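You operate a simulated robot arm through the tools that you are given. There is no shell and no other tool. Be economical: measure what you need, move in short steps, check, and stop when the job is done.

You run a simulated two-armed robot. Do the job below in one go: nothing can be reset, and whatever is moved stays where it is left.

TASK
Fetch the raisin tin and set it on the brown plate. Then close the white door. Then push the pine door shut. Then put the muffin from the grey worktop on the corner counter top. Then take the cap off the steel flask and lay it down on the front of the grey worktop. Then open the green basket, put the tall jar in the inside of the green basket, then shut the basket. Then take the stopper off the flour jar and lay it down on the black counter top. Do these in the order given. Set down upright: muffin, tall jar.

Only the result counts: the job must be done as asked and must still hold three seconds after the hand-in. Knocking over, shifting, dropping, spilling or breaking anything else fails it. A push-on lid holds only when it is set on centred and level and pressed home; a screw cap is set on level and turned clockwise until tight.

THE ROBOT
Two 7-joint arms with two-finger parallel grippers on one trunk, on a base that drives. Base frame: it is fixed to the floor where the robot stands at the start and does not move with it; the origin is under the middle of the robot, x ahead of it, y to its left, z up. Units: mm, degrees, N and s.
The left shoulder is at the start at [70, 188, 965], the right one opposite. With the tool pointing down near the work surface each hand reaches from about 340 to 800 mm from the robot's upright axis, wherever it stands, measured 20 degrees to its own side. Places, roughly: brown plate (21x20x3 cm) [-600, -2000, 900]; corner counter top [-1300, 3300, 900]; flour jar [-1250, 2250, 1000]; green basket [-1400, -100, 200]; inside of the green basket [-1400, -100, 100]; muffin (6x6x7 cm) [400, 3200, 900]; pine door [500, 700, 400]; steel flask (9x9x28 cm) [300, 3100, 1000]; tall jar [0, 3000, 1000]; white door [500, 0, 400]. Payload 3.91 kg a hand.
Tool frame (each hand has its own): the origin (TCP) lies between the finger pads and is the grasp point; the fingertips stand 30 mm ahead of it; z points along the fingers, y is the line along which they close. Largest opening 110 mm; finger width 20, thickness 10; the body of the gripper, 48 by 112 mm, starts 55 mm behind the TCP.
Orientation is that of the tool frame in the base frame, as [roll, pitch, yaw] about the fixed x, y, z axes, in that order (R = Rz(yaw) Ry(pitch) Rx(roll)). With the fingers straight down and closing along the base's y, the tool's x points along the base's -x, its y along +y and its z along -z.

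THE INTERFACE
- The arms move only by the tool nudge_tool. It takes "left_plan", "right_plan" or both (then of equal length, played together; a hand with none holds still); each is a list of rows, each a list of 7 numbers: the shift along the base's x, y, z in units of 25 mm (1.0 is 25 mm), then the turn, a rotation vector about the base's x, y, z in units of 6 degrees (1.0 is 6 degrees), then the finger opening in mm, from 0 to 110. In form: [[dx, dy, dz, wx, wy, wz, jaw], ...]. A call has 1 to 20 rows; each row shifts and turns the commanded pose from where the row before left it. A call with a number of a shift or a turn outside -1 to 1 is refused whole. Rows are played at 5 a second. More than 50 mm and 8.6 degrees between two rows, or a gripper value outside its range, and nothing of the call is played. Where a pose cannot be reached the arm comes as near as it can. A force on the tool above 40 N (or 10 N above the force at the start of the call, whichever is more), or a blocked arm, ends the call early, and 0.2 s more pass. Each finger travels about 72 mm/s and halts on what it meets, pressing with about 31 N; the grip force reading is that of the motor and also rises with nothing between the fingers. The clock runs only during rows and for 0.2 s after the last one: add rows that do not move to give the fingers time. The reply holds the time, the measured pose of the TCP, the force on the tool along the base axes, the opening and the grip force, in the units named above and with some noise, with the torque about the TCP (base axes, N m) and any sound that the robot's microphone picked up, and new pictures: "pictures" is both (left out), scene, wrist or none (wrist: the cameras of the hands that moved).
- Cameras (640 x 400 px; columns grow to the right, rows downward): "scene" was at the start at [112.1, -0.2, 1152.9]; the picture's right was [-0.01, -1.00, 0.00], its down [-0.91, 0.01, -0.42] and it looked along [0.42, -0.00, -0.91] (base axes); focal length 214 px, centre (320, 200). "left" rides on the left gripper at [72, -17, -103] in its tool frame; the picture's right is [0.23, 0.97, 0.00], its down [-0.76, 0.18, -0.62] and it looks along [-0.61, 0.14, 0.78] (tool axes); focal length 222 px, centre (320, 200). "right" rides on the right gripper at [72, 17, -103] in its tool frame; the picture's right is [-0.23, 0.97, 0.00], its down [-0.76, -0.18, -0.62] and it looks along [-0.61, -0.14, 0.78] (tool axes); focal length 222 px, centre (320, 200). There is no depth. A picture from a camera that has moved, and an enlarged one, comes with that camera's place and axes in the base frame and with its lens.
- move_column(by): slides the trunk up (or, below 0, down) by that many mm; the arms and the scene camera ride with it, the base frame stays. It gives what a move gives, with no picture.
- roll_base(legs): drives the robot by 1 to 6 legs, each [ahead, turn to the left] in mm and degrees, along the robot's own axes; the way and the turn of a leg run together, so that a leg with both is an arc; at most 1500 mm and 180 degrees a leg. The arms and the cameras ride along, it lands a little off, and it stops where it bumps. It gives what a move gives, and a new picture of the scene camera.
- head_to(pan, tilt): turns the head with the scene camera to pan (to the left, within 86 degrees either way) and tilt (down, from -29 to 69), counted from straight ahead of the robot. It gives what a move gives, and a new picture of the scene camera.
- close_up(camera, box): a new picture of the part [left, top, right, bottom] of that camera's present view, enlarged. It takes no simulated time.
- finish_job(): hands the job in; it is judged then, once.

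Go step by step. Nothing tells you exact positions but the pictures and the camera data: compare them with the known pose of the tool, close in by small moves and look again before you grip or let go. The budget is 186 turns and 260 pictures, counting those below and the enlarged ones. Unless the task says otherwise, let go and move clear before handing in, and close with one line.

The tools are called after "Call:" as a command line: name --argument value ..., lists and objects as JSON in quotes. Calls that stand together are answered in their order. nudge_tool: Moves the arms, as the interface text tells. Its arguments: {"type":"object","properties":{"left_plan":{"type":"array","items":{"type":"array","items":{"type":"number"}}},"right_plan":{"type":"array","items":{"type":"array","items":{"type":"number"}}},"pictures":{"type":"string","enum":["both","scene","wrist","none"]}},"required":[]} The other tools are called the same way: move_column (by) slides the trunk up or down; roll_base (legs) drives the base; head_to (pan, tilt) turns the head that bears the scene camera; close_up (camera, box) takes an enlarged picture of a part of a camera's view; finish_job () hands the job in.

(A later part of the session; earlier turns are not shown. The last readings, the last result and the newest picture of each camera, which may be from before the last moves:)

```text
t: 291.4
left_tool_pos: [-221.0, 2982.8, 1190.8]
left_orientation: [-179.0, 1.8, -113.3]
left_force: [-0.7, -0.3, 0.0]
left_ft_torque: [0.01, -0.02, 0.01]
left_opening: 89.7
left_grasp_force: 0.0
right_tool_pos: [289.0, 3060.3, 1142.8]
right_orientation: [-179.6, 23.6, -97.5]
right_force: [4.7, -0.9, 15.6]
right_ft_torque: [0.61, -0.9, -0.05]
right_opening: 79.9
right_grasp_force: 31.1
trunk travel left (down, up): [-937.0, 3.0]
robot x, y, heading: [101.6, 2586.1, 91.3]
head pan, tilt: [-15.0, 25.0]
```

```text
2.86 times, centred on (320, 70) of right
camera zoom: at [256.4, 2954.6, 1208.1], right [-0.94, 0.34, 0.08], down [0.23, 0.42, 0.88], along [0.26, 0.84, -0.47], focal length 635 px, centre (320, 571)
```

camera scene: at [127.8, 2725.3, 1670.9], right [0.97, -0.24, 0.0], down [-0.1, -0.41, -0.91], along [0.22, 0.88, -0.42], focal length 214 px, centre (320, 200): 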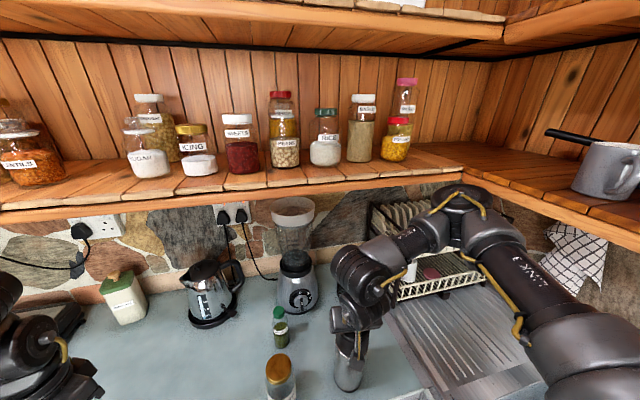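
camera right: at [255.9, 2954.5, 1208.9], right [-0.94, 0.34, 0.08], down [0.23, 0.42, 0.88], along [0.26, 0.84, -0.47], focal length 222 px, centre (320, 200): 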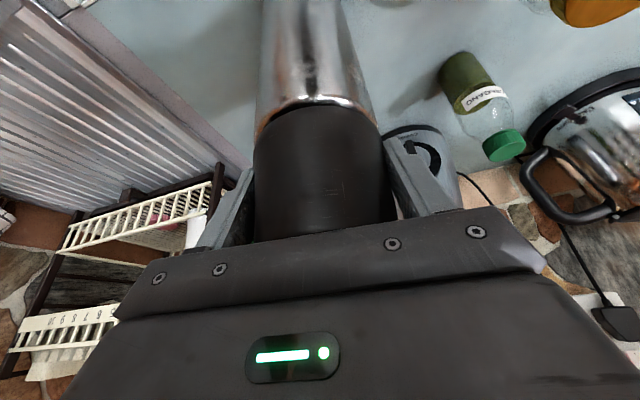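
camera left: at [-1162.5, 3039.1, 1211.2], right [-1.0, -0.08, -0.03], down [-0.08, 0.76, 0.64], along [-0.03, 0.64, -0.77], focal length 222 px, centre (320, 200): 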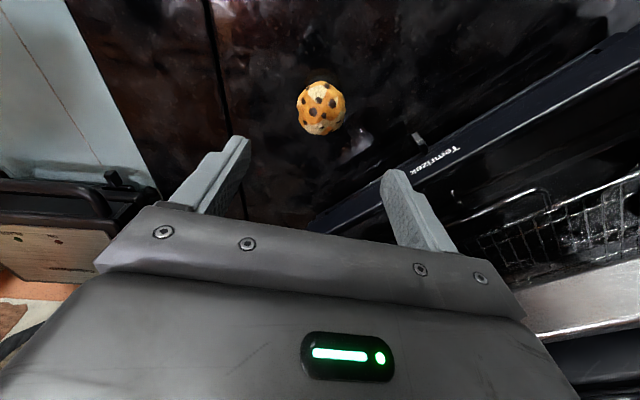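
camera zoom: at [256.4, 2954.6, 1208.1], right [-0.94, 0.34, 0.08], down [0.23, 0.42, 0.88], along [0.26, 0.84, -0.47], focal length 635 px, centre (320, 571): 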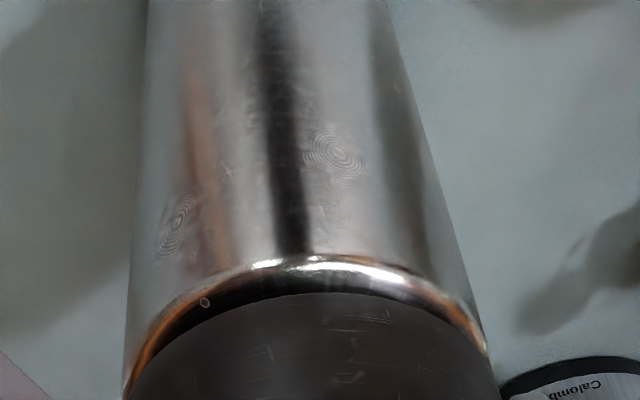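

About 35° of thread per cycle. I run two more cycles.

Call:
nudge_tool --right_plan '[[0, 0, 0, 0, 0, 0, 80], [0, 0, 0, 0, 0, 0, 104], [0, 0, 0, 0, 0, 0, 104], [0, 0, 0.6, 0, 0, 0, 104], [0, 0, 0, 0, 0, -1, 104], [0, 0, 0, 0, 0, -1, 104], [0, 0, 0, 0, 0, -1, 104], [0, 0, 0, 0, 0, -1, 104], [0, 0, 0, 0, 0, -1, 104], [0, 0, 0, 0, 0, -1, 104], [0, 0, 0, 0, 0, -1, 104], [0, 0, 0, 0, 0, -1, 104], [0, 0, 0, 0, 0, -1, 104], [0, 0, 0, 0, 0, -1, 104], [0, 0, 0, 0, 0, -1, 104], [0, 0, 0, 0, 0, -1, 104], [0, 0, 0, 0, 0, 0, 104]]' --pictures "none"

Call:
nudge_tool --right_plan '[[0, 0, -0.3, 0, 0, 0, 104], [0, 0, -0.18, 0, 0, 0, 104], [0, 0, 0, 0, 0, 0, 80], [0, 0, 0, 0, 0, 0, 60], [0, 0, 0, 0, 0, 0, 50], [0, 0, 0, 0, 0, 0, 50]]' --pictures "none"

Call:
nudge_tool --right_plan '[[0, 0, -0.12, 0, 0, 0, 50], [0, 0, 0, 0, 0, 1, 50], [0, 0, 0, 0, 0, 1, 50], [0, 0, 0, 0, 0, 1, 50], [0, 0, 0, 0, 0, 1, 50], [0, 0, 0, 0, 0, 1, 50], [0, 0, 0, 0, 0, 1, 50]]' --pictures "none"

Call:
nudge_tool --right_plan '[[0, 0, 0, 0, 0, 1, 50], [0, 0, 0, 0, 0, 1, 50], [0, 0, 0, 0, 0, 1, 50], [0, 0, 0, 0, 0, 1, 50], [0, 0, 0, 0, 0, 1, 50], [0, 0, 0, 0, 0, 1, 50]]' --pictures "none"

Call:
nudge_tool --right_plan '[[0, 0, 0, 0, 0, 0, 80], [0, 0, 0, 0, 0, 0, 104], [0, 0, 0, 0, 0, 0, 104], [0, 0, 0.6, 0, 0, 0, 104], [0, 0, 0, 0, 0, -1, 104], [0, 0, 0, 0, 0, -1, 104], [0, 0, 0, 0, 0, -1, 104], [0, 0, 0, 0, 0, -1, 104], [0, 0, 0, 0, 0, -1, 104], [0, 0, 0, 0, 0, -1, 104], [0, 0, 0, 0, 0, -1, 104], [0, 0, 0, 0, 0, -1, 104], [0, 0, 0, 0, 0, -1, 104], [0, 0, 0, 0, 0, -1, 104], [0, 0, 0, 0, 0, -1, 104], [0, 0, 0, 0, 0, -1, 104], [0, 0, 0, 0, 0, 0, 104]]' --pictures "none"

Call:
nudge_tool --right_plan '[[0, 0, -0.3, 0, 0, 0, 104], [0, 0, -0.18, 0, 0, 0, 104], [0, 0, 0, 0, 0, 0, 80], [0, 0, 0, 0, 0, 0, 60], [0, 0, 0, 0, 0, 0, 50], [0, 0, 0, 0, 0, 0, 50]]' --pictures "none"

Call:
nudge_tool --right_plan '[[0, 0, -0.12, 0, 0, 0, 50], [0, 0, 0, 0, 0, 1, 50], [0, 0, 0, 0, 0, 1, 50], [0, 0, 0, 0, 0, 1, 50], [0, 0, 0, 0, 0, 1, 50], [0, 0, 0, 0, 0, 1, 50], [0, 0, 0, 0, 0, 1, 50]]' --pictures "none"

Call:
nudge_tool --right_plan '[[0, 0, 0, 0, 0, 1, 50], [0, 0, 0, 0, 0, 1, 50], [0, 0, 0, 0, 0, 1, 50], [0, 0, 0, 0, 0, 1, 50], [0, 0, 0, 0, 0, 1, 50], [0, 0, 0, 0, 0, 1, 50]]' --pictures "none"

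Call:
close_up --camera "right" --box '[220, 0, 420, 140]'

```text
t: 295.0
left_tool_pos: [-221.4, 2986.0, 1190.2]
left_orientation: [-178.9, 1.7, -113.3]
left_force: [0.4, 0.1, 0.6]
left_ft_torque: [0.0, 0.03, 0.03]
left_opening: 90.0
left_grasp_force: 0.2
right_tool_pos: [288.4, 3060.9, 1156.6]
right_orientation: [-179.4, 23.4, -169.8]
right_force: [0.6, 0.5, 0.7]
right_ft_torque: [0.0, 0.02, 0.0]
right_opening: 103.9
right_grasp_force: 0.1
trunk travel left (down, up): [-937.0, 3.0]
robot x, y, heading: [104.2, 2590.0, 91.2]
head pan, tilt: [-15.0, 25.0]
```

```text
t: 296.4
left_tool_pos: [-221.8, 2985.3, 1188.7]
left_orientation: [-178.9, 1.6, -113.3]
left_force: [-0.2, -0.6, -0.3]
left_ft_torque: [0.02, 0.0, -0.02]
left_opening: 89.9
left_grasp_force: 0.0
right_tool_pos: [289.1, 3060.3, 1145.0]
right_orientation: [-179.4, 23.4, -169.7]
right_force: [-0.7, 0.6, -0.7]
right_ft_torque: [0.23, -0.01, -0.01]
right_opening: 80.4
right_grasp_force: 31.6
trunk travel left (down, up): [-937.0, 3.0]
robot x, y, heading: [106.7, 2586.3, 91.4]
head pan, tilt: [-15.0, 25.0]
```

```text
t: 298.0
left_tool_pos: [-221.8, 2984.3, 1189.8]
left_orientation: [-178.9, 1.9, -113.2]
left_force: [0.0, 0.4, 0.2]
left_ft_torque: [0.0, -0.01, 0.0]
left_opening: 89.8
left_grasp_force: 0.0
right_tool_pos: [287.3, 3059.3, 1142.9]
right_orientation: [-179.6, 23.5, -133.5]
right_force: [0.4, 7.1, 34.1]
right_ft_torque: [0.9, 0.53, -0.04]
right_opening: 80.5
right_grasp_force: 31.5
trunk travel left (down, up): [-937.0, 3.0]
robot x, y, heading: [103.9, 2585.9, 91.2]
head pan, tilt: [-15.0, 25.0]
```

```text
t: 299.4
left_tool_pos: [-220.7, 2982.4, 1190.9]
left_orientation: [-178.9, 1.9, -113.2]
left_force: [0.6, 0.8, 0.4]
left_ft_torque: [0.0, 0.02, 0.03]
left_opening: 90.1
left_grasp_force: 0.1
right_tool_pos: [286.9, 3056.9, 1143.6]
right_orientation: [-179.5, 23.7, -97.5]
right_force: [0.4, 3.7, 37.5]
right_ft_torque: [0.04, 0.67, -0.04]
right_opening: 80.3
right_grasp_force: 30.8
trunk travel left (down, up): [-937.0, 3.0]
robot x, y, heading: [109.7, 2584.2, 91.1]
head pan, tilt: [-15.0, 25.0]
```

```text
t: 303.0
left_tool_pos: [-221.5, 2986.0, 1189.6]
left_orientation: [-178.9, 1.7, -113.3]
left_force: [0.1, 0.2, 0.7]
left_ft_torque: [0.01, 0.01, 0.01]
left_opening: 90.1
left_grasp_force: 0.0
right_tool_pos: [287.3, 3061.0, 1156.3]
right_orientation: [-179.4, 23.5, -169.7]
right_force: [0.1, -0.2, -1.1]
right_ft_torque: [0.02, 0.01, 0.0]
right_opening: 104.2
right_grasp_force: 0.0
trunk travel left (down, up): [-937.0, 3.0]
robot x, y, heading: [108.4, 2584.9, 91.4]
head pan, tilt: [-15.0, 25.0]
```

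```text
t: 304.4
left_tool_pos: [-221.7, 2984.8, 1190.0]
left_orientation: [-178.9, 1.7, -113.2]
left_force: [0.1, -0.2, -0.4]
left_ft_torque: [-0.05, -0.02, 0.0]
left_opening: 90.3
left_grasp_force: 0.0
right_tool_pos: [288.0, 3060.8, 1145.3]
right_orientation: [-179.4, 23.4, -169.6]
right_force: [-0.7, 1.5, -0.4]
right_ft_torque: [0.37, 0.03, -0.04]
right_opening: 80.6
right_grasp_force: 30.9
trunk travel left (down, up): [-937.0, 3.0]
robot x, y, heading: [103.2, 2585.2, 91.3]
head pan, tilt: [-15.0, 25.0]
```

```text
t: 306.0
left_tool_pos: [-221.3, 2983.3, 1190.0]
left_orientation: [-178.9, 1.9, -113.4]
left_force: [0.5, -0.7, 0.0]
left_ft_torque: [0.0, 0.01, 0.04]
left_opening: 89.9
left_grasp_force: 0.2
right_tool_pos: [286.6, 3058.0, 1143.3]
right_orientation: [-179.7, 23.7, -133.5]
right_force: [0.5, 8.3, 37.9]
right_ft_torque: [0.97, 0.66, -0.04]
right_opening: 80.9
right_grasp_force: 30.9
trunk travel left (down, up): [-937.0, 3.0]
robot x, y, heading: [103.9, 2586.6, 91.7]
head pan, tilt: [-15.0, 25.0]
```

```text
t: 307.4
left_tool_pos: [-222.3, 2982.6, 1191.1]
left_orientation: [-178.9, 1.8, -113.4]
left_force: [0.7, 0.5, 0.3]
left_ft_torque: [-0.03, 0.0, -0.02]
left_opening: 90.0
left_grasp_force: 0.0
right_tool_pos: [287.4, 3057.8, 1144.1]
right_orientation: [-179.3, 23.5, -97.6]
right_force: [-2.3, 4.2, 35.5]
right_ft_torque: [-0.13, 1.09, -0.03]
right_opening: 80.4
right_grasp_force: 30.4
trunk travel left (down, up): [-937.0, 3.0]
robot x, y, heading: [105.1, 2581.3, 91.3]
head pan, tilt: [-15.0, 25.0]
```

```text
2.86 times, centred on (320, 70) of right
camera zoom: at [254.7, 2953.7, 1208.8], right [-0.94, 0.34, 0.08], down [0.23, 0.42, 0.88], along [0.26, 0.84, -0.47], focal length 635 px, centre (320, 571)
```

zoom: 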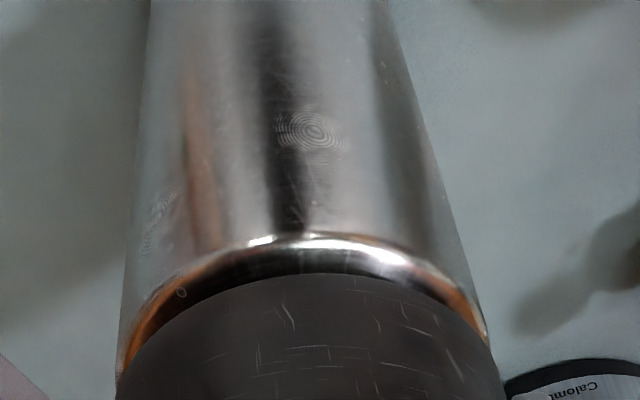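

Pressing harder works: the flask hardly turned (≈10°) during those 144°. Two more cycles.

Call:
nudge_tool --right_plan '[[0, 0, 0, 0, 0, 0, 80], [0, 0, 0, 0, 0, 0, 104], [0, 0, 0, 0, 0, 0, 104], [0, 0, 0.6, 0, 0, 0, 104], [0, 0, 0, 0, 0, -1, 104], [0, 0, 0, 0, 0, -1, 104], [0, 0, 0, 0, 0, -1, 104], [0, 0, 0, 0, 0, -1, 104], [0, 0, 0, 0, 0, -1, 104], [0, 0, 0, 0, 0, -1, 104], [0, 0, 0, 0, 0, -1, 104], [0, 0, 0, 0, 0, -1, 104], [0, 0, 0, 0, 0, -1, 104], [0, 0, 0, 0, 0, -1, 104], [0, 0, 0, 0, 0, -1, 104], [0, 0, 0, 0, 0, -1, 104], [0, 0, 0, 0, 0, 0, 104]]' --pictures "none"

Call:
nudge_tool --right_plan '[[0, 0, -0.3, 0, 0, 0, 104], [0, 0, -0.16, 0, 0, 0, 104], [0, 0, 0, 0, 0, 0, 80], [0, 0, 0, 0, 0, 0, 60], [0, 0, 0, 0, 0, 0, 50], [0, 0, 0, 0, 0, 0, 50]]' --pictures "none"

Call:
nudge_tool --right_plan '[[0, 0, -0.12, 0, 0, 0, 50], [0, 0, 0, 0, 0, 1, 50], [0, 0, 0, 0, 0, 1, 50], [0, 0, 0, 0, 0, 1, 50], [0, 0, 0, 0, 0, 1, 50], [0, 0, 0, 0, 0, 1, 50], [0, 0, 0, 0, 0, 1, 50]]' --pictures "none"

Call:
nudge_tool --right_plan '[[0, 0, 0, 0, 0, 1, 50], [0, 0, 0, 0, 0, 1, 50], [0, 0, 0, 0, 0, 1, 50], [0, 0, 0, 0, 0, 1, 50], [0, 0, 0, 0, 0, 1, 50], [0, 0, 0, 0, 0, 1, 50]]' --pictures "none"

Call:
nudge_tool --right_plan '[[0, 0, 0.15, 0, 0, 0, 50], [0, 0, 0.2, 0, 0, 0, 50], [0, 0, 0.2, 0, 0, 0, 50], [0, 0, 0, 0, 0, 0, 50]]' --pictures "wrist"

```text
t: 311.0
left_tool_pos: [-220.9, 2984.8, 1190.4]
left_orientation: [-178.8, 1.7, -113.3]
left_force: [0.1, -0.9, -0.2]
left_ft_torque: [-0.01, 0.02, 0.0]
left_opening: 89.8
left_grasp_force: 0.2
right_tool_pos: [289.1, 3059.5, 1156.6]
right_orientation: [-179.4, 23.4, -169.5]
right_force: [0.5, 1.0, 0.1]
right_ft_torque: [0.0, 0.02, 0.05]
right_opening: 104.1
right_grasp_force: 0.1
trunk travel left (down, up): [-937.0, 3.0]
robot x, y, heading: [110.9, 2583.5, 91.4]
head pan, tilt: [-15.0, 25.0]
```

```text
t: 312.4
left_tool_pos: [-221.3, 2985.4, 1188.8]
left_orientation: [-179.0, 1.6, -113.3]
left_force: [-0.9, 0.0, -0.4]
left_ft_torque: [0.02, 0.03, 0.03]
left_opening: 89.9
left_grasp_force: 0.0
right_tool_pos: [287.7, 3060.1, 1144.0]
right_orientation: [-179.4, 23.3, -169.6]
right_force: [0.6, 0.7, -0.5]
right_ft_torque: [0.34, 0.04, 0.01]
right_opening: 80.3
right_grasp_force: 31.0
trunk travel left (down, up): [-937.0, 3.0]
robot x, y, heading: [101.8, 2586.1, 91.2]
head pan, tilt: [-15.0, 25.0]
```

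```text
t: 314.0
left_tool_pos: [-223.0, 2983.1, 1190.1]
left_orientation: [-178.9, 1.9, -113.3]
left_force: [-0.1, 0.4, 1.0]
left_ft_torque: [-0.02, 0.01, 0.03]
left_opening: 90.0
left_grasp_force: 0.1
right_tool_pos: [287.2, 3058.7, 1144.3]
right_orientation: [-179.6, 23.8, -133.6]
right_force: [-2.6, 8.5, 39.0]
right_ft_torque: [0.86, 0.55, -0.06]
right_opening: 80.1
right_grasp_force: 31.2
trunk travel left (down, up): [-937.0, 3.0]
robot x, y, heading: [104.6, 2587.4, 91.2]
head pan, tilt: [-15.0, 25.0]
```

```text
t: 315.4
left_tool_pos: [-222.3, 2983.2, 1189.0]
left_orientation: [-179.0, 1.9, -113.3]
left_force: [-0.1, 0.1, 0.3]
left_ft_torque: [-0.03, 0.01, -0.02]
left_opening: 90.0
left_grasp_force: 0.0
right_tool_pos: [286.5, 3058.1, 1143.6]
right_orientation: [-179.4, 23.5, -97.5]
right_force: [-1.9, 5.6, 38.0]
right_ft_torque: [0.34, 1.05, -0.02]
right_opening: 80.0
right_grasp_force: 30.8
trunk travel left (down, up): [-937.0, 3.0]
robot x, y, heading: [102.8, 2583.4, 91.3]
head pan, tilt: [-15.0, 25.0]
```

```text
t: 316.4
left_tool_pos: [-221.7, 2986.5, 1187.6]
left_orientation: [-178.9, 1.7, -113.3]
left_force: [-0.5, -0.6, 0.0]
left_ft_torque: [-0.01, 0.01, 0.0]
left_opening: 89.8
left_grasp_force: 0.1
right_tool_pos: [288.1, 3059.5, 1155.4]
right_orientation: [-179.4, 23.4, -97.5]
right_force: [-0.2, 0.2, -4.4]
right_ft_torque: [-0.02, 0.01, -0.01]
right_opening: 79.9
right_grasp_force: 30.6
trunk travel left (down, up): [-937.0, 3.0]
robot x, y, heading: [106.4, 2587.2, 91.4]
head pan, tilt: [-15.0, 25.0]
camera right: at [254.9, 2956.0, 1220.9], right [-0.94, 0.34, 0.08], down [0.23, 0.43, 0.88], along [0.26, 0.84, -0.48], focal length 222 px, centre (320, 200)
```

right: 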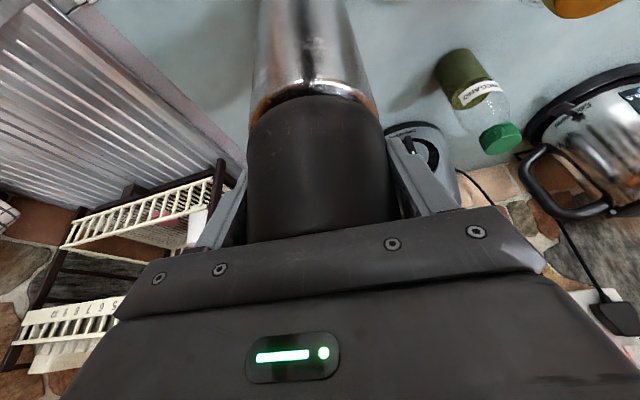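

Still attached after ≈340°. I set it down and continue two more pressed strokes, then test again.

Call:
nudge_tool --right_plan '[[0, 0, -0.3, 0, 0, 0, 50], [0, 0, -0.2, 0, 0, 0, 50], [0, 0, 0, 0, 0, 0, 80], [0, 0, 0, 0, 0, 0, 104], [0, 0, 0, 0, 0, 0, 104], [0, 0, 0.6, 0, 0, 0, 104], [0, 0, 0, 0, 0, -1, 104], [0, 0, 0, 0, 0, -1, 104], [0, 0, 0, 0, 0, -1, 104], [0, 0, 0, 0, 0, -1, 104], [0, 0, 0, 0, 0, -1, 104], [0, 0, 0, 0, 0, -1, 104], [0, 0, 0, 0, 0, -1, 104], [0, 0, 0, 0, 0, -1, 104], [0, 0, 0, 0, 0, -1, 104], [0, 0, 0, 0, 0, -1, 104], [0, 0, 0, 0, 0, -1, 104], [0, 0, 0, 0, 0, -1, 104], [0, 0, 0, 0, 0, 0, 104]]' --pictures "none"

Call:
nudge_tool --right_plan '[[0, 0, -0.3, 0, 0, 0, 104], [0, 0, -0.16, 0, 0, 0, 104], [0, 0, 0, 0, 0, 0, 80], [0, 0, 0, 0, 0, 0, 60], [0, 0, 0, 0, 0, 0, 50], [0, 0, 0, 0, 0, 0, 50]]' --pictures "none"

Call:
nudge_tool --right_plan '[[0, 0, -0.12, 0, 0, 0, 50], [0, 0, 0, 0, 0, 1, 50], [0, 0, 0, 0, 0, 1, 50], [0, 0, 0, 0, 0, 1, 50], [0, 0, 0, 0, 0, 1, 50], [0, 0, 0, 0, 0, 1, 50], [0, 0, 0, 0, 0, 1, 50]]' --pictures "none"

Call:
nudge_tool --right_plan '[[0, 0, 0, 0, 0, 1, 50], [0, 0, 0, 0, 0, 1, 50], [0, 0, 0, 0, 0, 1, 50], [0, 0, 0, 0, 0, 1, 50], [0, 0, 0, 0, 0, 1, 50], [0, 0, 0, 0, 0, 1, 50]]' --pictures "none"

Call:
nudge_tool --right_plan '[[0, 0, 0, 0, 0, 0, 80], [0, 0, 0, 0, 0, 0, 104], [0, 0, 0, 0, 0, 0, 104], [0, 0, 0.6, 0, 0, 0, 104], [0, 0, 0, 0, 0, -1, 104], [0, 0, 0, 0, 0, -1, 104], [0, 0, 0, 0, 0, -1, 104], [0, 0, 0, 0, 0, -1, 104], [0, 0, 0, 0, 0, -1, 104], [0, 0, 0, 0, 0, -1, 104], [0, 0, 0, 0, 0, -1, 104], [0, 0, 0, 0, 0, -1, 104], [0, 0, 0, 0, 0, -1, 104], [0, 0, 0, 0, 0, -1, 104], [0, 0, 0, 0, 0, -1, 104], [0, 0, 0, 0, 0, -1, 104], [0, 0, 0, 0, 0, 0, 104]]' --pictures "none"

Call:
nudge_tool --right_plan '[[0, 0, -0.3, 0, 0, 0, 104], [0, 0, -0.16, 0, 0, 0, 104], [0, 0, 0, 0, 0, 0, 80], [0, 0, 0, 0, 0, 0, 60], [0, 0, 0, 0, 0, 0, 50], [0, 0, 0, 0, 0, 0, 50]]' --pictures "none"

Call:
nudge_tool --right_plan '[[0, 0, -0.12, 0, 0, 0, 50], [0, 0, 0, 0, 0, 1, 50], [0, 0, 0, 0, 0, 1, 50], [0, 0, 0, 0, 0, 1, 50], [0, 0, 0, 0, 0, 1, 50], [0, 0, 0, 0, 0, 1, 50], [0, 0, 0, 0, 0, 1, 50]]' --pictures "none"

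Call:
nudge_tool --right_plan '[[0, 0, 0, 0, 0, 1, 50], [0, 0, 0, 0, 0, 1, 50], [0, 0, 0, 0, 0, 1, 50], [0, 0, 0, 0, 0, 1, 50], [0, 0, 0, 0, 0, 1, 50], [0, 0, 0, 0, 0, 1, 50]]' --pictures "none"

Call:
nudge_tool --right_plan '[[0, 0, 0.15, 0, 0, 0, 50], [0, 0, 0.2, 0, 0, 0, 50], [0, 0, 0.2, 0, 0, 0, 50], [0, 0, 0, 0, 0, 0, 50]]' --pictures "wrist"

Call:
close_up --camera "right" --box '[220, 0, 420, 140]'

```text
t: 320.4
left_tool_pos: [-220.9, 2984.2, 1189.0]
left_orientation: [-178.9, 1.8, -113.4]
left_force: [0.7, 0.3, -0.4]
left_ft_torque: [0.02, -0.02, -0.01]
left_opening: 89.9
left_grasp_force: 0.0
right_tool_pos: [288.9, 3060.6, 1157.8]
right_orientation: [-179.3, 23.4, -169.8]
right_force: [-0.1, -0.8, 0.5]
right_ft_torque: [0.01, 0.03, -0.01]
right_opening: 104.0
right_grasp_force: 0.1
trunk travel left (down, up): [-937.0, 3.0]
robot x, y, heading: [109.6, 2587.6, 91.4]
head pan, tilt: [-15.0, 25.0]
```

```text
t: 321.8
left_tool_pos: [-221.9, 2984.4, 1189.4]
left_orientation: [-178.9, 1.6, -113.3]
left_force: [0.8, -0.3, -0.3]
left_ft_torque: [0.02, 0.0, 0.0]
left_opening: 90.1
left_grasp_force: 0.1
right_tool_pos: [288.5, 3059.9, 1146.3]
right_orientation: [-179.5, 23.3, -169.6]
right_force: [0.3, 1.2, -0.3]
right_ft_torque: [0.21, 0.01, 0.01]
right_opening: 79.3
right_grasp_force: 30.4
trunk travel left (down, up): [-937.0, 3.0]
robot x, y, heading: [104.0, 2586.4, 91.3]
head pan, tilt: [-15.0, 25.0]
```

```text
t: 323.4
left_tool_pos: [-220.8, 2986.0, 1189.9]
left_orientation: [-178.9, 1.7, -113.3]
left_force: [-0.6, -0.2, -0.4]
left_ft_torque: [0.03, 0.0, 0.0]
left_opening: 89.7
left_grasp_force: 0.1
right_tool_pos: [288.6, 3060.0, 1145.6]
right_orientation: [-179.4, 23.4, -133.4]
right_force: [-0.5, -0.9, -0.4]
right_ft_torque: [-0.03, 0.07, 0.01]
right_opening: 79.3
right_grasp_force: 31.3
trunk travel left (down, up): [-937.0, 3.0]
robot x, y, heading: [105.5, 2587.2, 91.3]
head pan, tilt: [-15.0, 25.0]
```

```text
t: 324.8
left_tool_pos: [-220.3, 2985.6, 1189.2]
left_orientation: [-178.9, 1.7, -113.3]
left_force: [0.2, 0.2, 1.2]
left_ft_torque: [-0.01, 0.0, 0.04]
left_opening: 90.2
left_grasp_force: 0.2
right_tool_pos: [288.0, 3060.7, 1144.6]
right_orientation: [-179.4, 23.4, -97.5]
right_force: [0.2, -0.4, -0.4]
right_ft_torque: [-0.03, -0.01, -0.02]
right_opening: 79.3
right_grasp_force: 30.9
trunk travel left (down, up): [-937.0, 3.0]
robot x, y, heading: [105.7, 2586.3, 91.3]
head pan, tilt: [-15.0, 25.0]
```

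```text
t: 328.4
left_tool_pos: [-221.2, 2985.0, 1189.5]
left_orientation: [-178.9, 1.7, -113.3]
left_force: [0.0, 0.5, 0.7]
left_ft_torque: [-0.02, 0.01, -0.01]
left_opening: 90.2
left_grasp_force: 0.0
right_tool_pos: [287.7, 3058.4, 1159.0]
right_orientation: [-179.3, 23.4, -169.8]
right_force: [-0.4, -0.2, -0.4]
right_ft_torque: [0.01, -0.01, 0.02]
right_opening: 104.1
right_grasp_force: 0.1
trunk travel left (down, up): [-937.0, 3.0]
robot x, y, heading: [107.0, 2587.1, 91.5]
head pan, tilt: [-15.0, 25.0]
```

```text
t: 329.8
left_tool_pos: [-222.0, 2985.6, 1190.5]
left_orientation: [-178.9, 1.6, -113.2]
left_force: [-0.4, -0.4, -0.6]
left_ft_torque: [-0.04, -0.01, 0.02]
left_opening: 89.7
left_grasp_force: 0.0
right_tool_pos: [288.1, 3059.3, 1146.2]
right_orientation: [-179.5, 23.4, -169.6]
right_force: [0.8, -0.3, -0.1]
right_ft_torque: [0.0, -0.02, 0.0]
right_opening: 80.4
right_grasp_force: 30.9
trunk travel left (down, up): [-937.0, 3.0]
robot x, y, heading: [108.5, 2583.1, 91.3]
head pan, tilt: [-15.0, 25.0]
```

```text
t: 331.4
left_tool_pos: [-222.9, 2981.8, 1190.6]
left_orientation: [-178.9, 2.0, -113.3]
left_force: [0.0, -0.9, -0.1]
left_ft_torque: [0.01, -0.03, 0.03]
left_opening: 90.1
left_grasp_force: 0.1
right_tool_pos: [286.3, 3057.9, 1145.7]
right_orientation: [-179.5, 23.5, -133.5]
right_force: [-2.9, 1.8, 31.2]
right_ft_torque: [0.23, 0.59, -0.24]
right_opening: 80.0
right_grasp_force: 30.7
trunk travel left (down, up): [-937.0, 3.0]
robot x, y, heading: [105.2, 2583.1, 91.3]
head pan, tilt: [-15.0, 25.0]
```

```text
t: 332.8
left_tool_pos: [-222.0, 2982.9, 1190.3]
left_orientation: [-178.9, 1.8, -113.3]
left_force: [1.5, 0.3, -0.1]
left_ft_torque: [0.01, -0.03, -0.03]
left_opening: 89.9
left_grasp_force: 0.2
right_tool_pos: [286.9, 3056.6, 1145.7]
right_orientation: [-179.4, 23.5, -97.5]
right_force: [-3.0, 0.7, 27.1]
right_ft_torque: [0.1, 0.65, -0.22]
right_opening: 79.8
right_grasp_force: 31.2
trunk travel left (down, up): [-937.0, 3.0]
robot x, y, heading: [105.9, 2586.7, 91.3]
head pan, tilt: [-15.0, 25.0]
```

```text
t: 333.8
left_tool_pos: [-222.5, 2985.2, 1188.9]
left_orientation: [-178.9, 1.7, -113.3]
left_force: [0.8, -0.8, -0.3]
left_ft_torque: [0.01, 0.0, 0.0]
left_opening: 90.0
left_grasp_force: 0.1
right_tool_pos: [287.3, 3058.8, 1158.8]
right_orientation: [-179.3, 23.4, -97.5]
right_force: [-0.9, -0.7, -1.1]
right_ft_torque: [-0.04, 0.0, 0.01]
right_opening: 79.8
right_grasp_force: 31.0
trunk travel left (down, up): [-937.0, 3.0]
robot x, y, heading: [104.3, 2586.3, 91.1]
head pan, tilt: [-15.0, 25.0]
camera right: at [255.4, 2955.6, 1224.2], right [-0.94, 0.34, 0.08], down [0.23, 0.43, 0.88], along [0.26, 0.84, -0.48], focal length 222 px, centre (320, 200)
```

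right: 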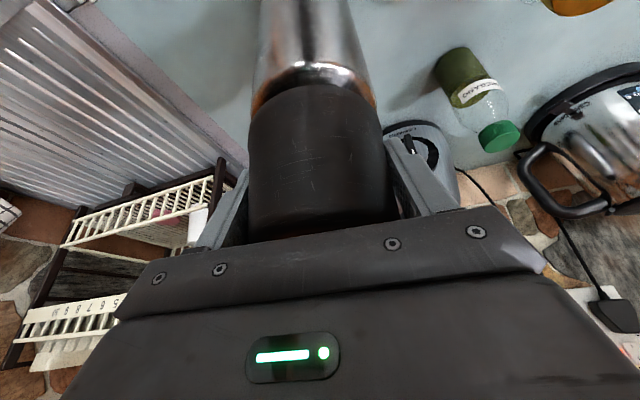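

```text
2.86 times, centred on (320, 70) of right
camera zoom: at [255.4, 2955.6, 1224.2], right [-0.94, 0.34, 0.08], down [0.23, 0.43, 0.88], along [0.26, 0.84, -0.48], focal length 635 px, centre (320, 571)
```

zoom: 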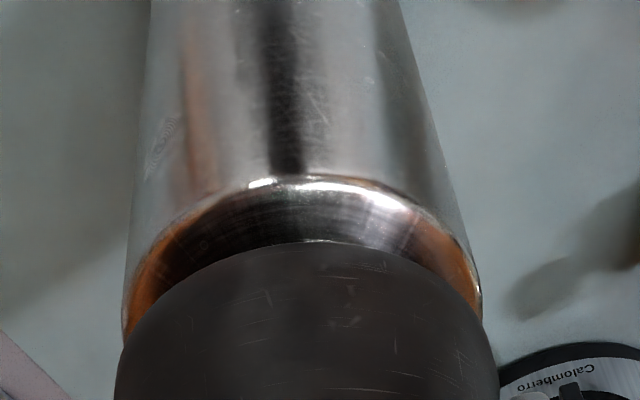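

The cap has come free (only ≈1 N, gap visible). I lift it clear.

Call:
nudge_tool --right_plan '[[0, 0, 0.4, 0, 0, 0, 50], [0, 0, 0.8, 0, 0, 0, 50], [0, 0, 0.8, 0, 0, 0, 50], [0, 0, 0.8, 0, 0, 0, 50], [0, -0.6, 0.4, 0, 0, 0, 50], [0, 0, 0, 0, 0, 0, 50]]'

```text
t: 335.2
left_tool_pos: [-221.4, 2985.2, 1188.4]
left_orientation: [-179.0, 1.7, -113.2]
left_force: [0.8, -0.6, 0.0]
left_ft_torque: [-0.01, 0.01, -0.02]
left_opening: 90.0
left_grasp_force: 0.0
right_tool_pos: [287.9, 3044.4, 1239.6]
right_orientation: [-179.4, 23.4, -97.6]
right_force: [-0.8, 1.0, -0.3]
right_ft_torque: [-0.03, 0.01, 0.03]
right_opening: 80.1
right_grasp_force: 31.1
trunk travel left (down, up): [-937.0, 3.0]
robot x, y, heading: [109.3, 2585.6, 91.4]
head pan, tilt: [-15.0, 25.0]
camera scene: at [128.4, 2725.9, 1670.9], right [0.97, -0.24, 0.0], down [-0.1, -0.41, -0.91], along [0.22, 0.88, -0.42], focal length 214 px, centre (320, 200)
camera right: at [255.3, 2940.3, 1305.2], right [-0.94, 0.34, 0.08], down [0.23, 0.42, 0.88], along [0.26, 0.84, -0.48], focal length 222 px, centre (320, 200)
```

scene: 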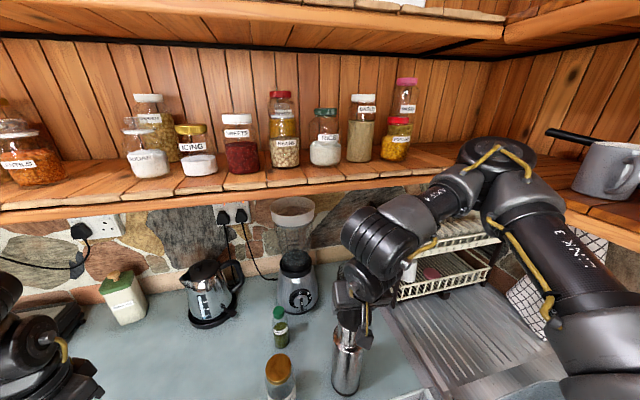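
right: 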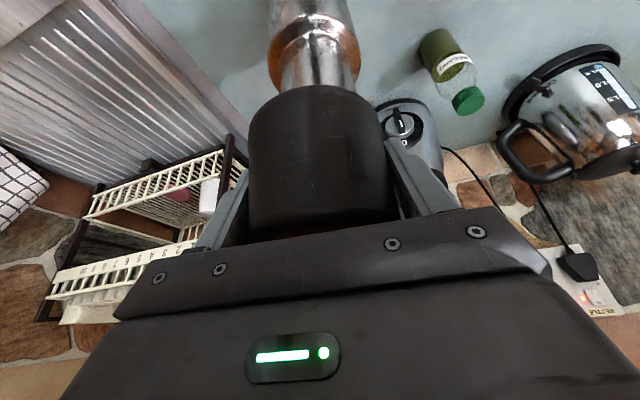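

The cap is off and the flask stands. I turn the base left to carry the cap to the free front area left of the jar.

Call:
roll_base --legs '[[0, 39]]'

Call:
head_to --pan -25 --tilt 45

```text
t: 337.4
left_tool_pos: [-399.2, 2692.7, 1190.3]
left_orientation: [-178.9, 1.7, -74.6]
left_force: [0.1, 0.2, -0.1]
left_ft_torque: [-0.02, 0.02, 0.0]
left_opening: 90.3
left_grasp_force: 0.0
right_tool_pos: [-39.1, 3057.6, 1238.4]
right_orientation: [-179.5, 23.4, -58.8]
right_force: [-0.3, 0.0, -1.4]
right_ft_torque: [-0.03, 0.0, 0.0]
right_opening: 79.7
right_grasp_force: 31.0
trunk travel left (down, up): [-937.0, 3.0]
robot x, y, heading: [107.7, 2586.8, 130.2]
head pan, tilt: [-15.0, 25.0]
camera scene: at [37.2, 2708.8, 1670.8], right [0.91, 0.42, 0.0], down [0.18, -0.38, -0.91], along [-0.38, 0.82, -0.42], focal length 214 px, centre (320, 200)
```

scene: 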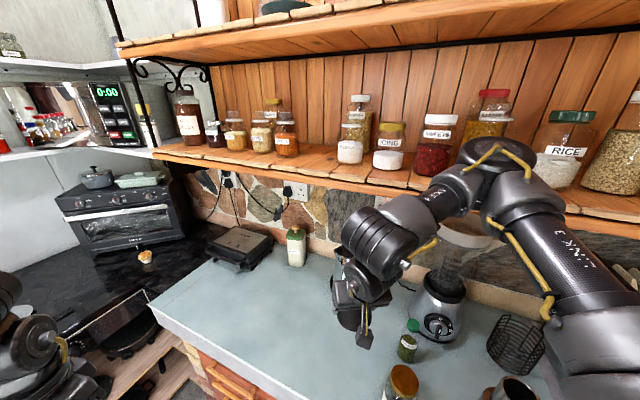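

```text
t: 338.2
left_tool_pos: [-399.9, 2692.2, 1189.4]
left_orientation: [-178.9, 1.7, -74.5]
left_force: [-0.6, -0.7, 1.2]
left_ft_torque: [0.0, 0.02, 0.0]
left_opening: 90.3
left_grasp_force: 0.1
right_tool_pos: [-40.6, 3058.8, 1239.6]
right_orientation: [-179.3, 23.3, -58.9]
right_force: [-0.2, 0.3, -0.3]
right_ft_torque: [0.01, -0.02, 0.02]
right_opening: 79.9
right_grasp_force: 31.6
trunk travel left (down, up): [-937.0, 3.0]
robot x, y, heading: [108.5, 2588.2, 130.1]
head pan, tilt: [-25.0, 45.0]
camera scene: at [53.7, 2702.5, 1640.4], right [0.97, 0.26, 0.0], down [0.18, -0.68, -0.71], along [-0.18, 0.68, -0.71], focal length 214 px, centre (320, 200)
```

scene: 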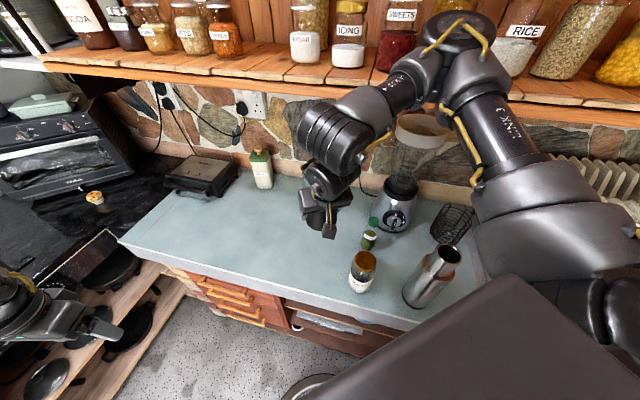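

The spot left of the jar is free. I lower by the trunk and then by hand.

Call:
move_column --by -200

Call:
nudge_tool --right_plan '[[0, -0.1, -0.8, 0, 0, 0, 50], [0, -0.1, -0.8, 0, 0, 0, 50], [0, -0.1, -0.8, 0, 0, 0, 50], [0, 0, -0.4, 0, 0, 0, 50], [0, 0, 0, 0, 0, 0, 50]]'

```text
t: 340.4
left_tool_pos: [-398.7, 2692.0, 988.9]
left_orientation: [-178.9, 1.8, -74.4]
left_force: [-0.7, 0.8, 0.1]
left_ft_torque: [-0.03, 0.0, 0.02]
left_opening: 90.2
left_grasp_force: 0.0
right_tool_pos: [-39.9, 3058.1, 1040.5]
right_orientation: [-179.4, 23.4, -58.8]
right_force: [-1.5, 0.4, -0.3]
right_ft_torque: [0.02, 0.01, 0.03]
right_opening: 79.9
right_grasp_force: 30.7
trunk travel left (down, up): [-737.0, 203.0]
robot x, y, heading: [107.9, 2585.7, 130.1]
head pan, tilt: [-25.0, 45.0]
```

```text
t: 341.6
left_tool_pos: [-399.3, 2691.8, 989.9]
left_orientation: [-178.9, 1.7, -74.5]
left_force: [0.0, 0.5, -0.5]
left_ft_torque: [-0.01, 0.02, -0.01]
left_opening: 89.9
left_grasp_force: 0.1
right_tool_pos: [-39.7, 3049.2, 969.9]
right_orientation: [-179.5, 23.4, -58.8]
right_force: [0.0, -0.1, 0.7]
right_ft_torque: [-0.03, 0.03, -0.01]
right_opening: 79.9
right_grasp_force: 31.5
trunk travel left (down, up): [-737.0, 203.0]
robot x, y, heading: [105.7, 2584.1, 130.1]
head pan, tilt: [-25.0, 45.0]
camera scene: at [54.2, 2702.7, 1440.3], right [0.97, 0.26, 0.0], down [0.18, -0.68, -0.71], along [-0.18, 0.68, -0.71], focal length 214 px, centre (320, 200)
camera right: at [0.2, 2948.5, 1035.5], right [-0.94, -0.32, 0.08], down [-0.09, 0.47, 0.88], along [-0.32, 0.82, -0.47], focal length 222 px, centre (320, 200)
```

scene: 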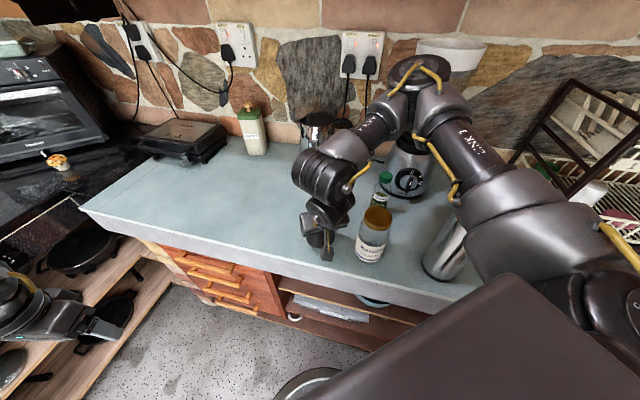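
right: 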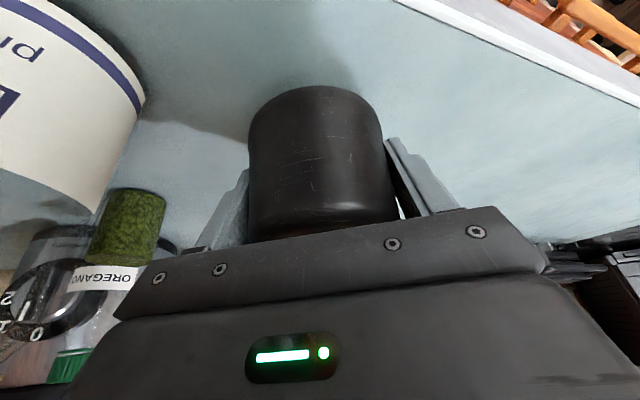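

Call:
nudge_tool --right_plan '[[0, 0, -0.4, 0, 0, 0, 50], [0, 0, -0.3, 0, 0, 0, 50], [0, 0, -0.2, 0, 0, 0, 50], [0, 0, -0.1, 0, 0, 0, 50], [0, 0, 0, 0, 0, 0, 50]]' --pictures "wrist"

```text
t: 342.8
left_tool_pos: [-399.7, 2691.7, 990.5]
left_orientation: [-178.9, 1.7, -74.5]
left_force: [0.7, -0.5, -0.6]
left_ft_torque: [-0.01, 0.02, 0.0]
left_opening: 89.9
left_grasp_force: 0.1
right_tool_pos: [-40.7, 3048.9, 945.0]
right_orientation: [-179.4, 23.4, -58.8]
right_force: [-0.1, 0.3, -0.2]
right_ft_torque: [0.03, 0.03, -0.04]
right_opening: 79.8
right_grasp_force: 31.2
trunk travel left (down, up): [-737.0, 203.0]
robot x, y, heading: [104.1, 2585.5, 129.9]
head pan, tilt: [-25.0, 45.0]
camera right: at [-0.6, 2947.9, 1010.4], right [-0.94, -0.32, 0.08], down [-0.09, 0.47, 0.88], along [-0.32, 0.82, -0.48], focal length 222 px, centre (320, 200)
```

right: 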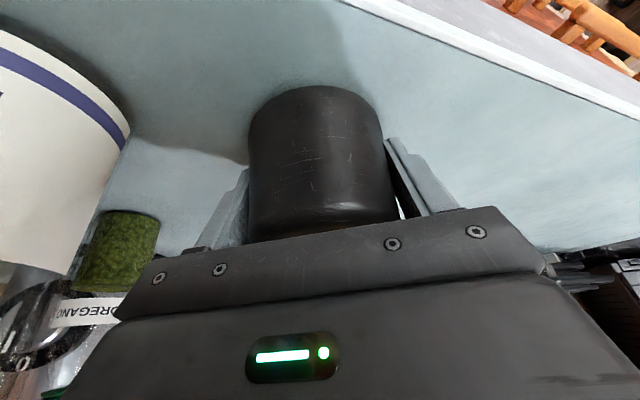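

Cap bottom is ~15 mm above the top. I lower on until contact.

Call:
nudge_tool --right_plan '[[0, 0, -0.3, 0, 0, 0, 50], [0, 0, -0.16, 0, 0, 0, 50], [0, 0, -0.1, 0, 0, 0, 50], [0, 0, -0.1, 0, 0, 0, 50], [0, 0, 0, 0, 0, 0, 50]]' --pictures "none"

```text
t: 343.8
left_tool_pos: [-398.2, 2690.2, 990.0]
left_orientation: [-178.9, 2.0, -74.5]
left_force: [-0.3, 0.0, 0.1]
left_ft_torque: [-0.01, 0.02, 0.02]
left_opening: 89.9
left_grasp_force: 0.1
right_tool_pos: [-39.6, 3048.0, 933.1]
right_orientation: [-179.5, 24.1, -58.8]
right_force: [5.8, -3.8, 20.0]
right_ft_torque: [-0.63, -0.2, 0.24]
right_opening: 80.2
right_grasp_force: 31.4
trunk travel left (down, up): [-737.0, 203.0]
robot x, y, heading: [103.8, 2585.4, 129.9]
head pan, tilt: [-25.0, 45.0]
stopped in row 4 (right hand): the force on the tool passed its limit (the readings are from after the stop); the commanded pose is now the measured one
```

Contact. I open and rise.

Call:
nudge_tool --right_plan '[[0, 0, 0.04, 0, 0, 0, 72], [0, 0, 0, 0, 0, 0, 84], [0, 0, 0, 0, 0, 0, 100], [0, 0, 0, 0, 0, 0, 104], [0, 0, 0.6, 0, 0, 0, 104], [0, 0, 0.9, 0, 0, 0, 104], [0, 0, 0.9, 0, 0, 0, 104], [0, 0, 0.9, 0, 0, 0, 104], [0, 0, 0.9, 0, 0, 0, 104]]'

```text
t: 345.8
left_tool_pos: [-398.8, 2692.2, 989.8]
left_orientation: [-178.9, 1.8, -74.5]
left_force: [0.2, -0.6, 0.5]
left_ft_torque: [-0.02, 0.03, 0.01]
left_opening: 90.0
left_grasp_force: 0.0
right_tool_pos: [-41.4, 3049.8, 1037.6]
right_orientation: [-179.5, 23.9, -58.9]
right_force: [-0.3, 0.1, 0.5]
right_ft_torque: [-0.01, 0.01, 0.03]
right_opening: 103.9
right_grasp_force: 0.0
trunk travel left (down, up): [-737.0, 203.0]
robot x, y, heading: [104.4, 2583.5, 130.3]
head pan, tilt: [-25.0, 45.0]
camera scene: at [54.7, 2702.2, 1440.3], right [0.97, 0.26, 0.0], down [0.18, -0.68, -0.71], along [-0.18, 0.68, -0.71], focal length 214 px, centre (320, 200)
camera right: at [-0.7, 2948.8, 1102.8], right [-0.94, -0.32, 0.08], down [-0.08, 0.47, 0.88], along [-0.32, 0.82, -0.47], focal length 222 px, centre (320, 200)
```

scene: 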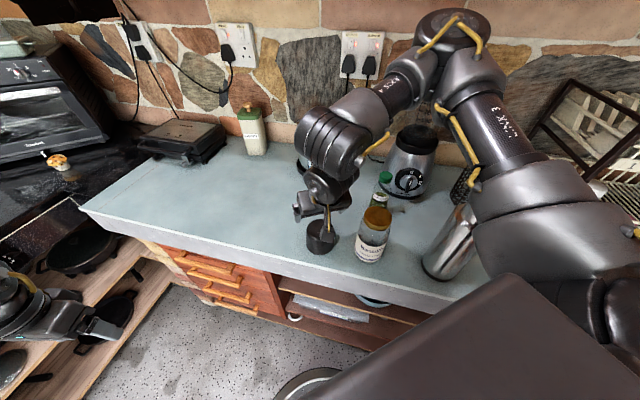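
right: 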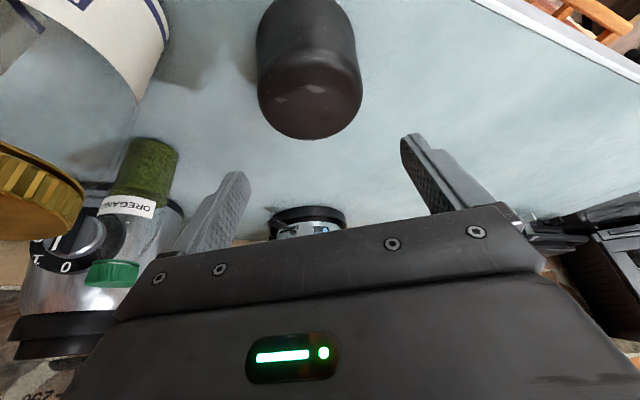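

The cap rests on the worktop's front. Next the tall jar: I raise, and turn the base so the right hand comes over the jar.

Call:
move_column --by 110

Call:
roll_base --legs '[[0, -17]]'

Call:
nudge_tool --right_plan '[[0, 0, 0, -0.97, -0.25, 0, 104], [0, 0, 0, -0.97, -0.25, 0, 104], [0, 0, 0, -0.97, -0.25, 0, 104], [0, 0, 0, 0, 0, 0, 104]]'

```text
t: 347.2
left_tool_pos: [-399.6, 2692.5, 1099.6]
left_orientation: [-178.9, 1.7, -74.4]
left_force: [-0.6, 1.2, -0.4]
left_ft_torque: [-0.02, 0.03, 0.02]
left_opening: 90.0
left_grasp_force: 0.1
right_tool_pos: [-40.9, 3050.4, 1146.5]
right_orientation: [-179.5, 23.9, -58.9]
right_force: [-0.6, 0.8, -0.9]
right_ft_torque: [-0.01, -0.01, 0.07]
right_opening: 104.1
right_grasp_force: 0.1
trunk travel left (down, up): [-847.0, 93.0]
robot x, y, heading: [103.1, 2585.3, 130.2]
head pan, tilt: [-25.0, 45.0]
```

```text
t: 348.6
left_tool_pos: [-346.7, 2835.4, 1098.9]
left_orientation: [-178.8, 1.9, -91.6]
left_force: [-0.9, 0.6, 1.1]
left_ft_torque: [0.0, -0.03, -0.02]
left_opening: 90.1
left_grasp_force: 0.0
right_tool_pos: [100.5, 3072.2, 1148.1]
right_orientation: [-179.3, 23.9, -75.9]
right_force: [0.4, 0.9, 0.9]
right_ft_torque: [0.01, 0.02, 0.04]
right_opening: 104.0
right_grasp_force: 0.1
trunk travel left (down, up): [-847.0, 93.0]
robot x, y, heading: [105.9, 2585.1, 113.0]
head pan, tilt: [-25.0, 45.0]
camera scene: at [89.6, 2713.0, 1550.3], right [1.0, -0.03, 0.0], down [-0.02, -0.71, -0.71], along [0.03, 0.71, -0.71], focal length 214 px, centre (320, 200)
```

scene: 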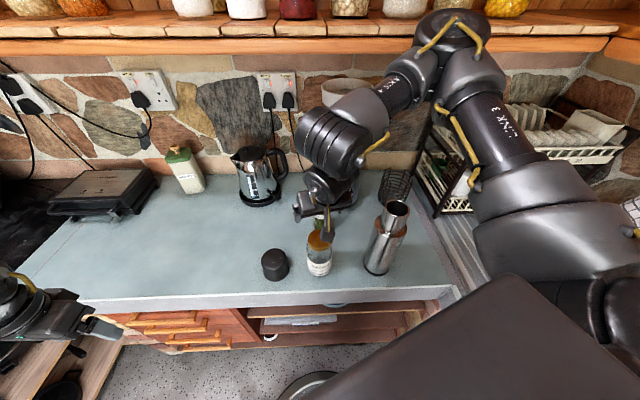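

```text
t: 349.6
left_tool_pos: [-346.0, 2835.0, 1100.5]
left_orientation: [-178.9, 1.8, -91.6]
left_force: [-0.2, -0.4, 0.3]
left_ft_torque: [0.01, -0.01, 0.01]
left_opening: 90.3
left_grasp_force: 0.0
right_tool_pos: [102.5, 3074.1, 1148.5]
right_orientation: [-179.3, 5.8, -75.9]
right_force: [1.4, -0.6, 0.0]
right_ft_torque: [-0.02, -0.02, -0.03]
right_opening: 104.1
right_grasp_force: 0.0
trunk travel left (down, up): [-847.0, 93.0]
robot x, y, heading: [107.7, 2583.7, 112.8]
head pan, tilt: [-25.0, 45.0]
camera scene: at [90.8, 2713.4, 1550.3], right [1.0, -0.04, 0.0], down [-0.02, -0.71, -0.71], along [0.02, 0.71, -0.71], focal length 214 px, centre (320, 200)
camera right: at [103.6, 2989.6, 1242.8], right [-1.0, -0.02, 0.01], down [0.0, 0.72, 0.7], along [-0.02, 0.7, -0.72], focal length 222 px, centre (320, 200)
```

scene: 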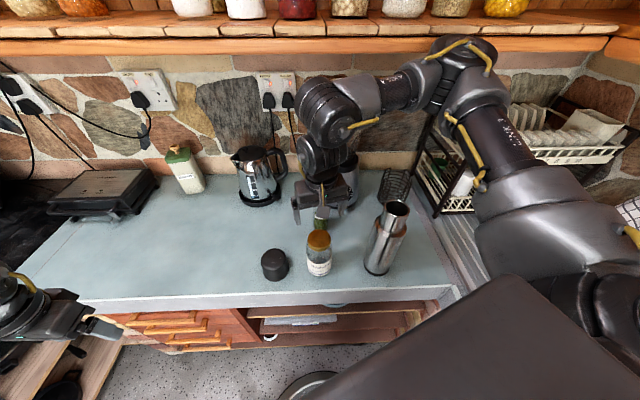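
right: 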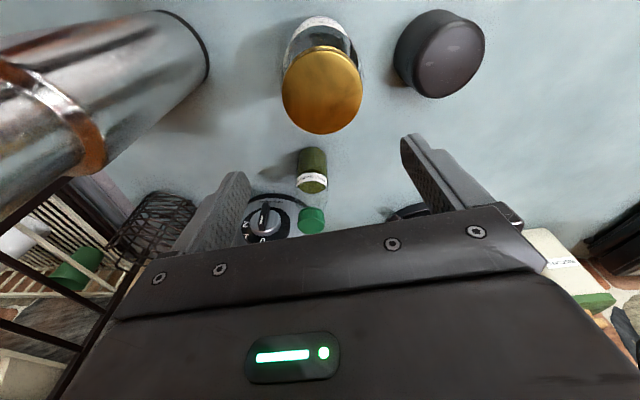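

Call:
close_up --camera "scene" --box '[270, 220, 370, 290]'

```text
5.71 times, centred on (320, 255) of scene
camera zoom: at [90.8, 2713.4, 1550.3], right [1.0, -0.04, 0.0], down [-0.02, -0.71, -0.71], along [0.02, 0.71, -0.71], focal length 1226 px, centre (320, -114)
```

zoom: 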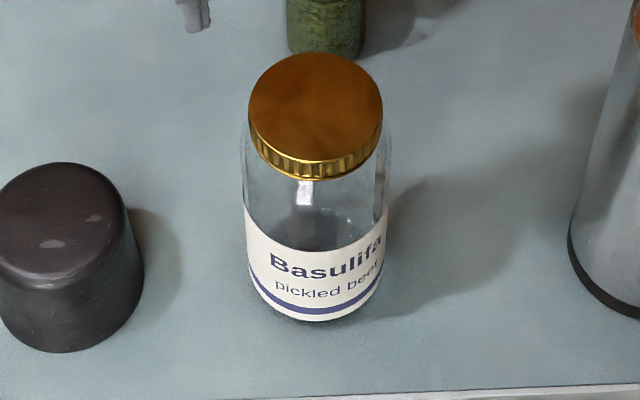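

The jar: body ≈74 mm, lid 64 mm, centre ≈ (98, 3056), top ≈1055. I centre above and lower partway, then check.

Call:
nudge_tool --right_plan '[[-0.16, -0.7, 0, 0, 0, 0, 104], [0, 0, -0.8, 0, 0, 0, 104], [0, 0, -0.8, 0, 0, 0, 104], [0, 0, 0, 0, 0, 0, 104]]' --pictures "wrist"

```text
t: 350.6
left_tool_pos: [-345.7, 2834.1, 1100.6]
left_orientation: [-178.9, 1.9, -91.6]
left_force: [-0.4, 0.2, 0.0]
left_ft_torque: [0.01, -0.05, 0.02]
left_opening: 90.2
left_grasp_force: 0.0
right_tool_pos: [97.7, 3055.8, 1108.2]
right_orientation: [-179.4, 5.9, -75.9]
right_force: [-0.6, -0.4, -0.4]
right_ft_torque: [0.0, -0.01, 0.01]
right_opening: 103.9
right_grasp_force: 0.1
trunk travel left (down, up): [-847.0, 93.0]
robot x, y, heading: [104.4, 2586.9, 112.8]
head pan, tilt: [-25.0, 45.0]
camera right: at [99.0, 2971.4, 1202.7], right [-1.0, -0.02, 0.01], down [0.0, 0.71, 0.7], along [-0.02, 0.7, -0.71], focal length 222 px, centre (320, 200)
```

right: 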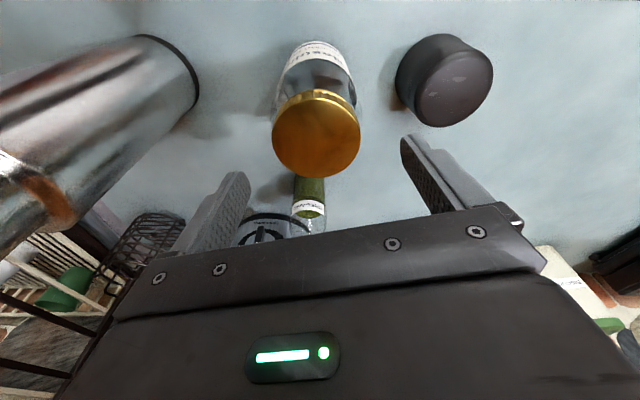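

Lid centre confirmed (99, 3052, 1056). I lower and grip the body just under the lid.

Call:
nudge_tool --right_plan '[[0.05, -0.1, -0.8, 0, 0, 0, 104], [0, 0, -0.8, 0, 0, 0, 104], [0, 0, -0.8, 0, 0, 0, 104], [0, 0, -0.8, 0, 0, 0, 104], [0, 0, -0.6, 0, 0, 0, 104], [0, 0, 0, 0, 0, 0, 90], [0, 0, 0, 0, 0, 0, 70], [0, 0, 0, 0, 0, 0, 55], [0, 0, 0, 0, 0, 0, 50], [0, 0, 0, 0, 0, 0, 50]]' --pictures "wrist"

```text
t: 352.8
left_tool_pos: [-345.5, 2834.9, 1101.1]
left_orientation: [-178.8, 1.7, -91.5]
left_force: [-0.8, 0.7, 0.4]
left_ft_torque: [-0.07, 0.05, -0.02]
left_opening: 90.1
left_grasp_force: 0.0
right_tool_pos: [97.6, 3053.3, 1012.1]
right_orientation: [-179.4, 5.8, -75.9]
right_force: [0.3, -0.7, 0.0]
right_ft_torque: [-0.1, 0.0, 0.03]
right_opening: 74.9
right_grasp_force: 30.9
trunk travel left (down, up): [-847.0, 93.0]
robot x, y, heading: [104.7, 2584.4, 113.0]
head pan, tilt: [-25.0, 45.0]
camera right: at [100.6, 2968.6, 1106.8], right [-1.0, -0.02, 0.01], down [0.0, 0.71, 0.7], along [-0.02, 0.7, -0.71], focal length 222 px, centre (320, 200)
```

right: 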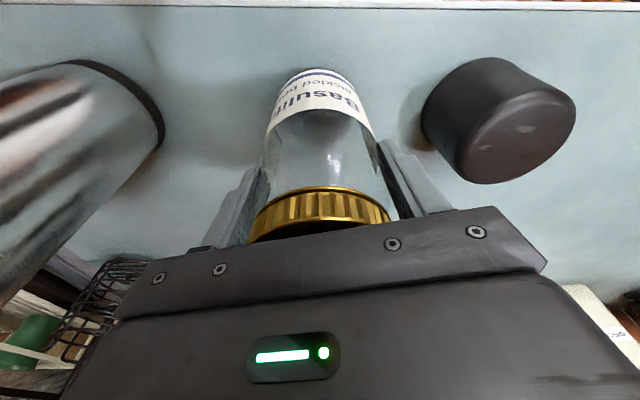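

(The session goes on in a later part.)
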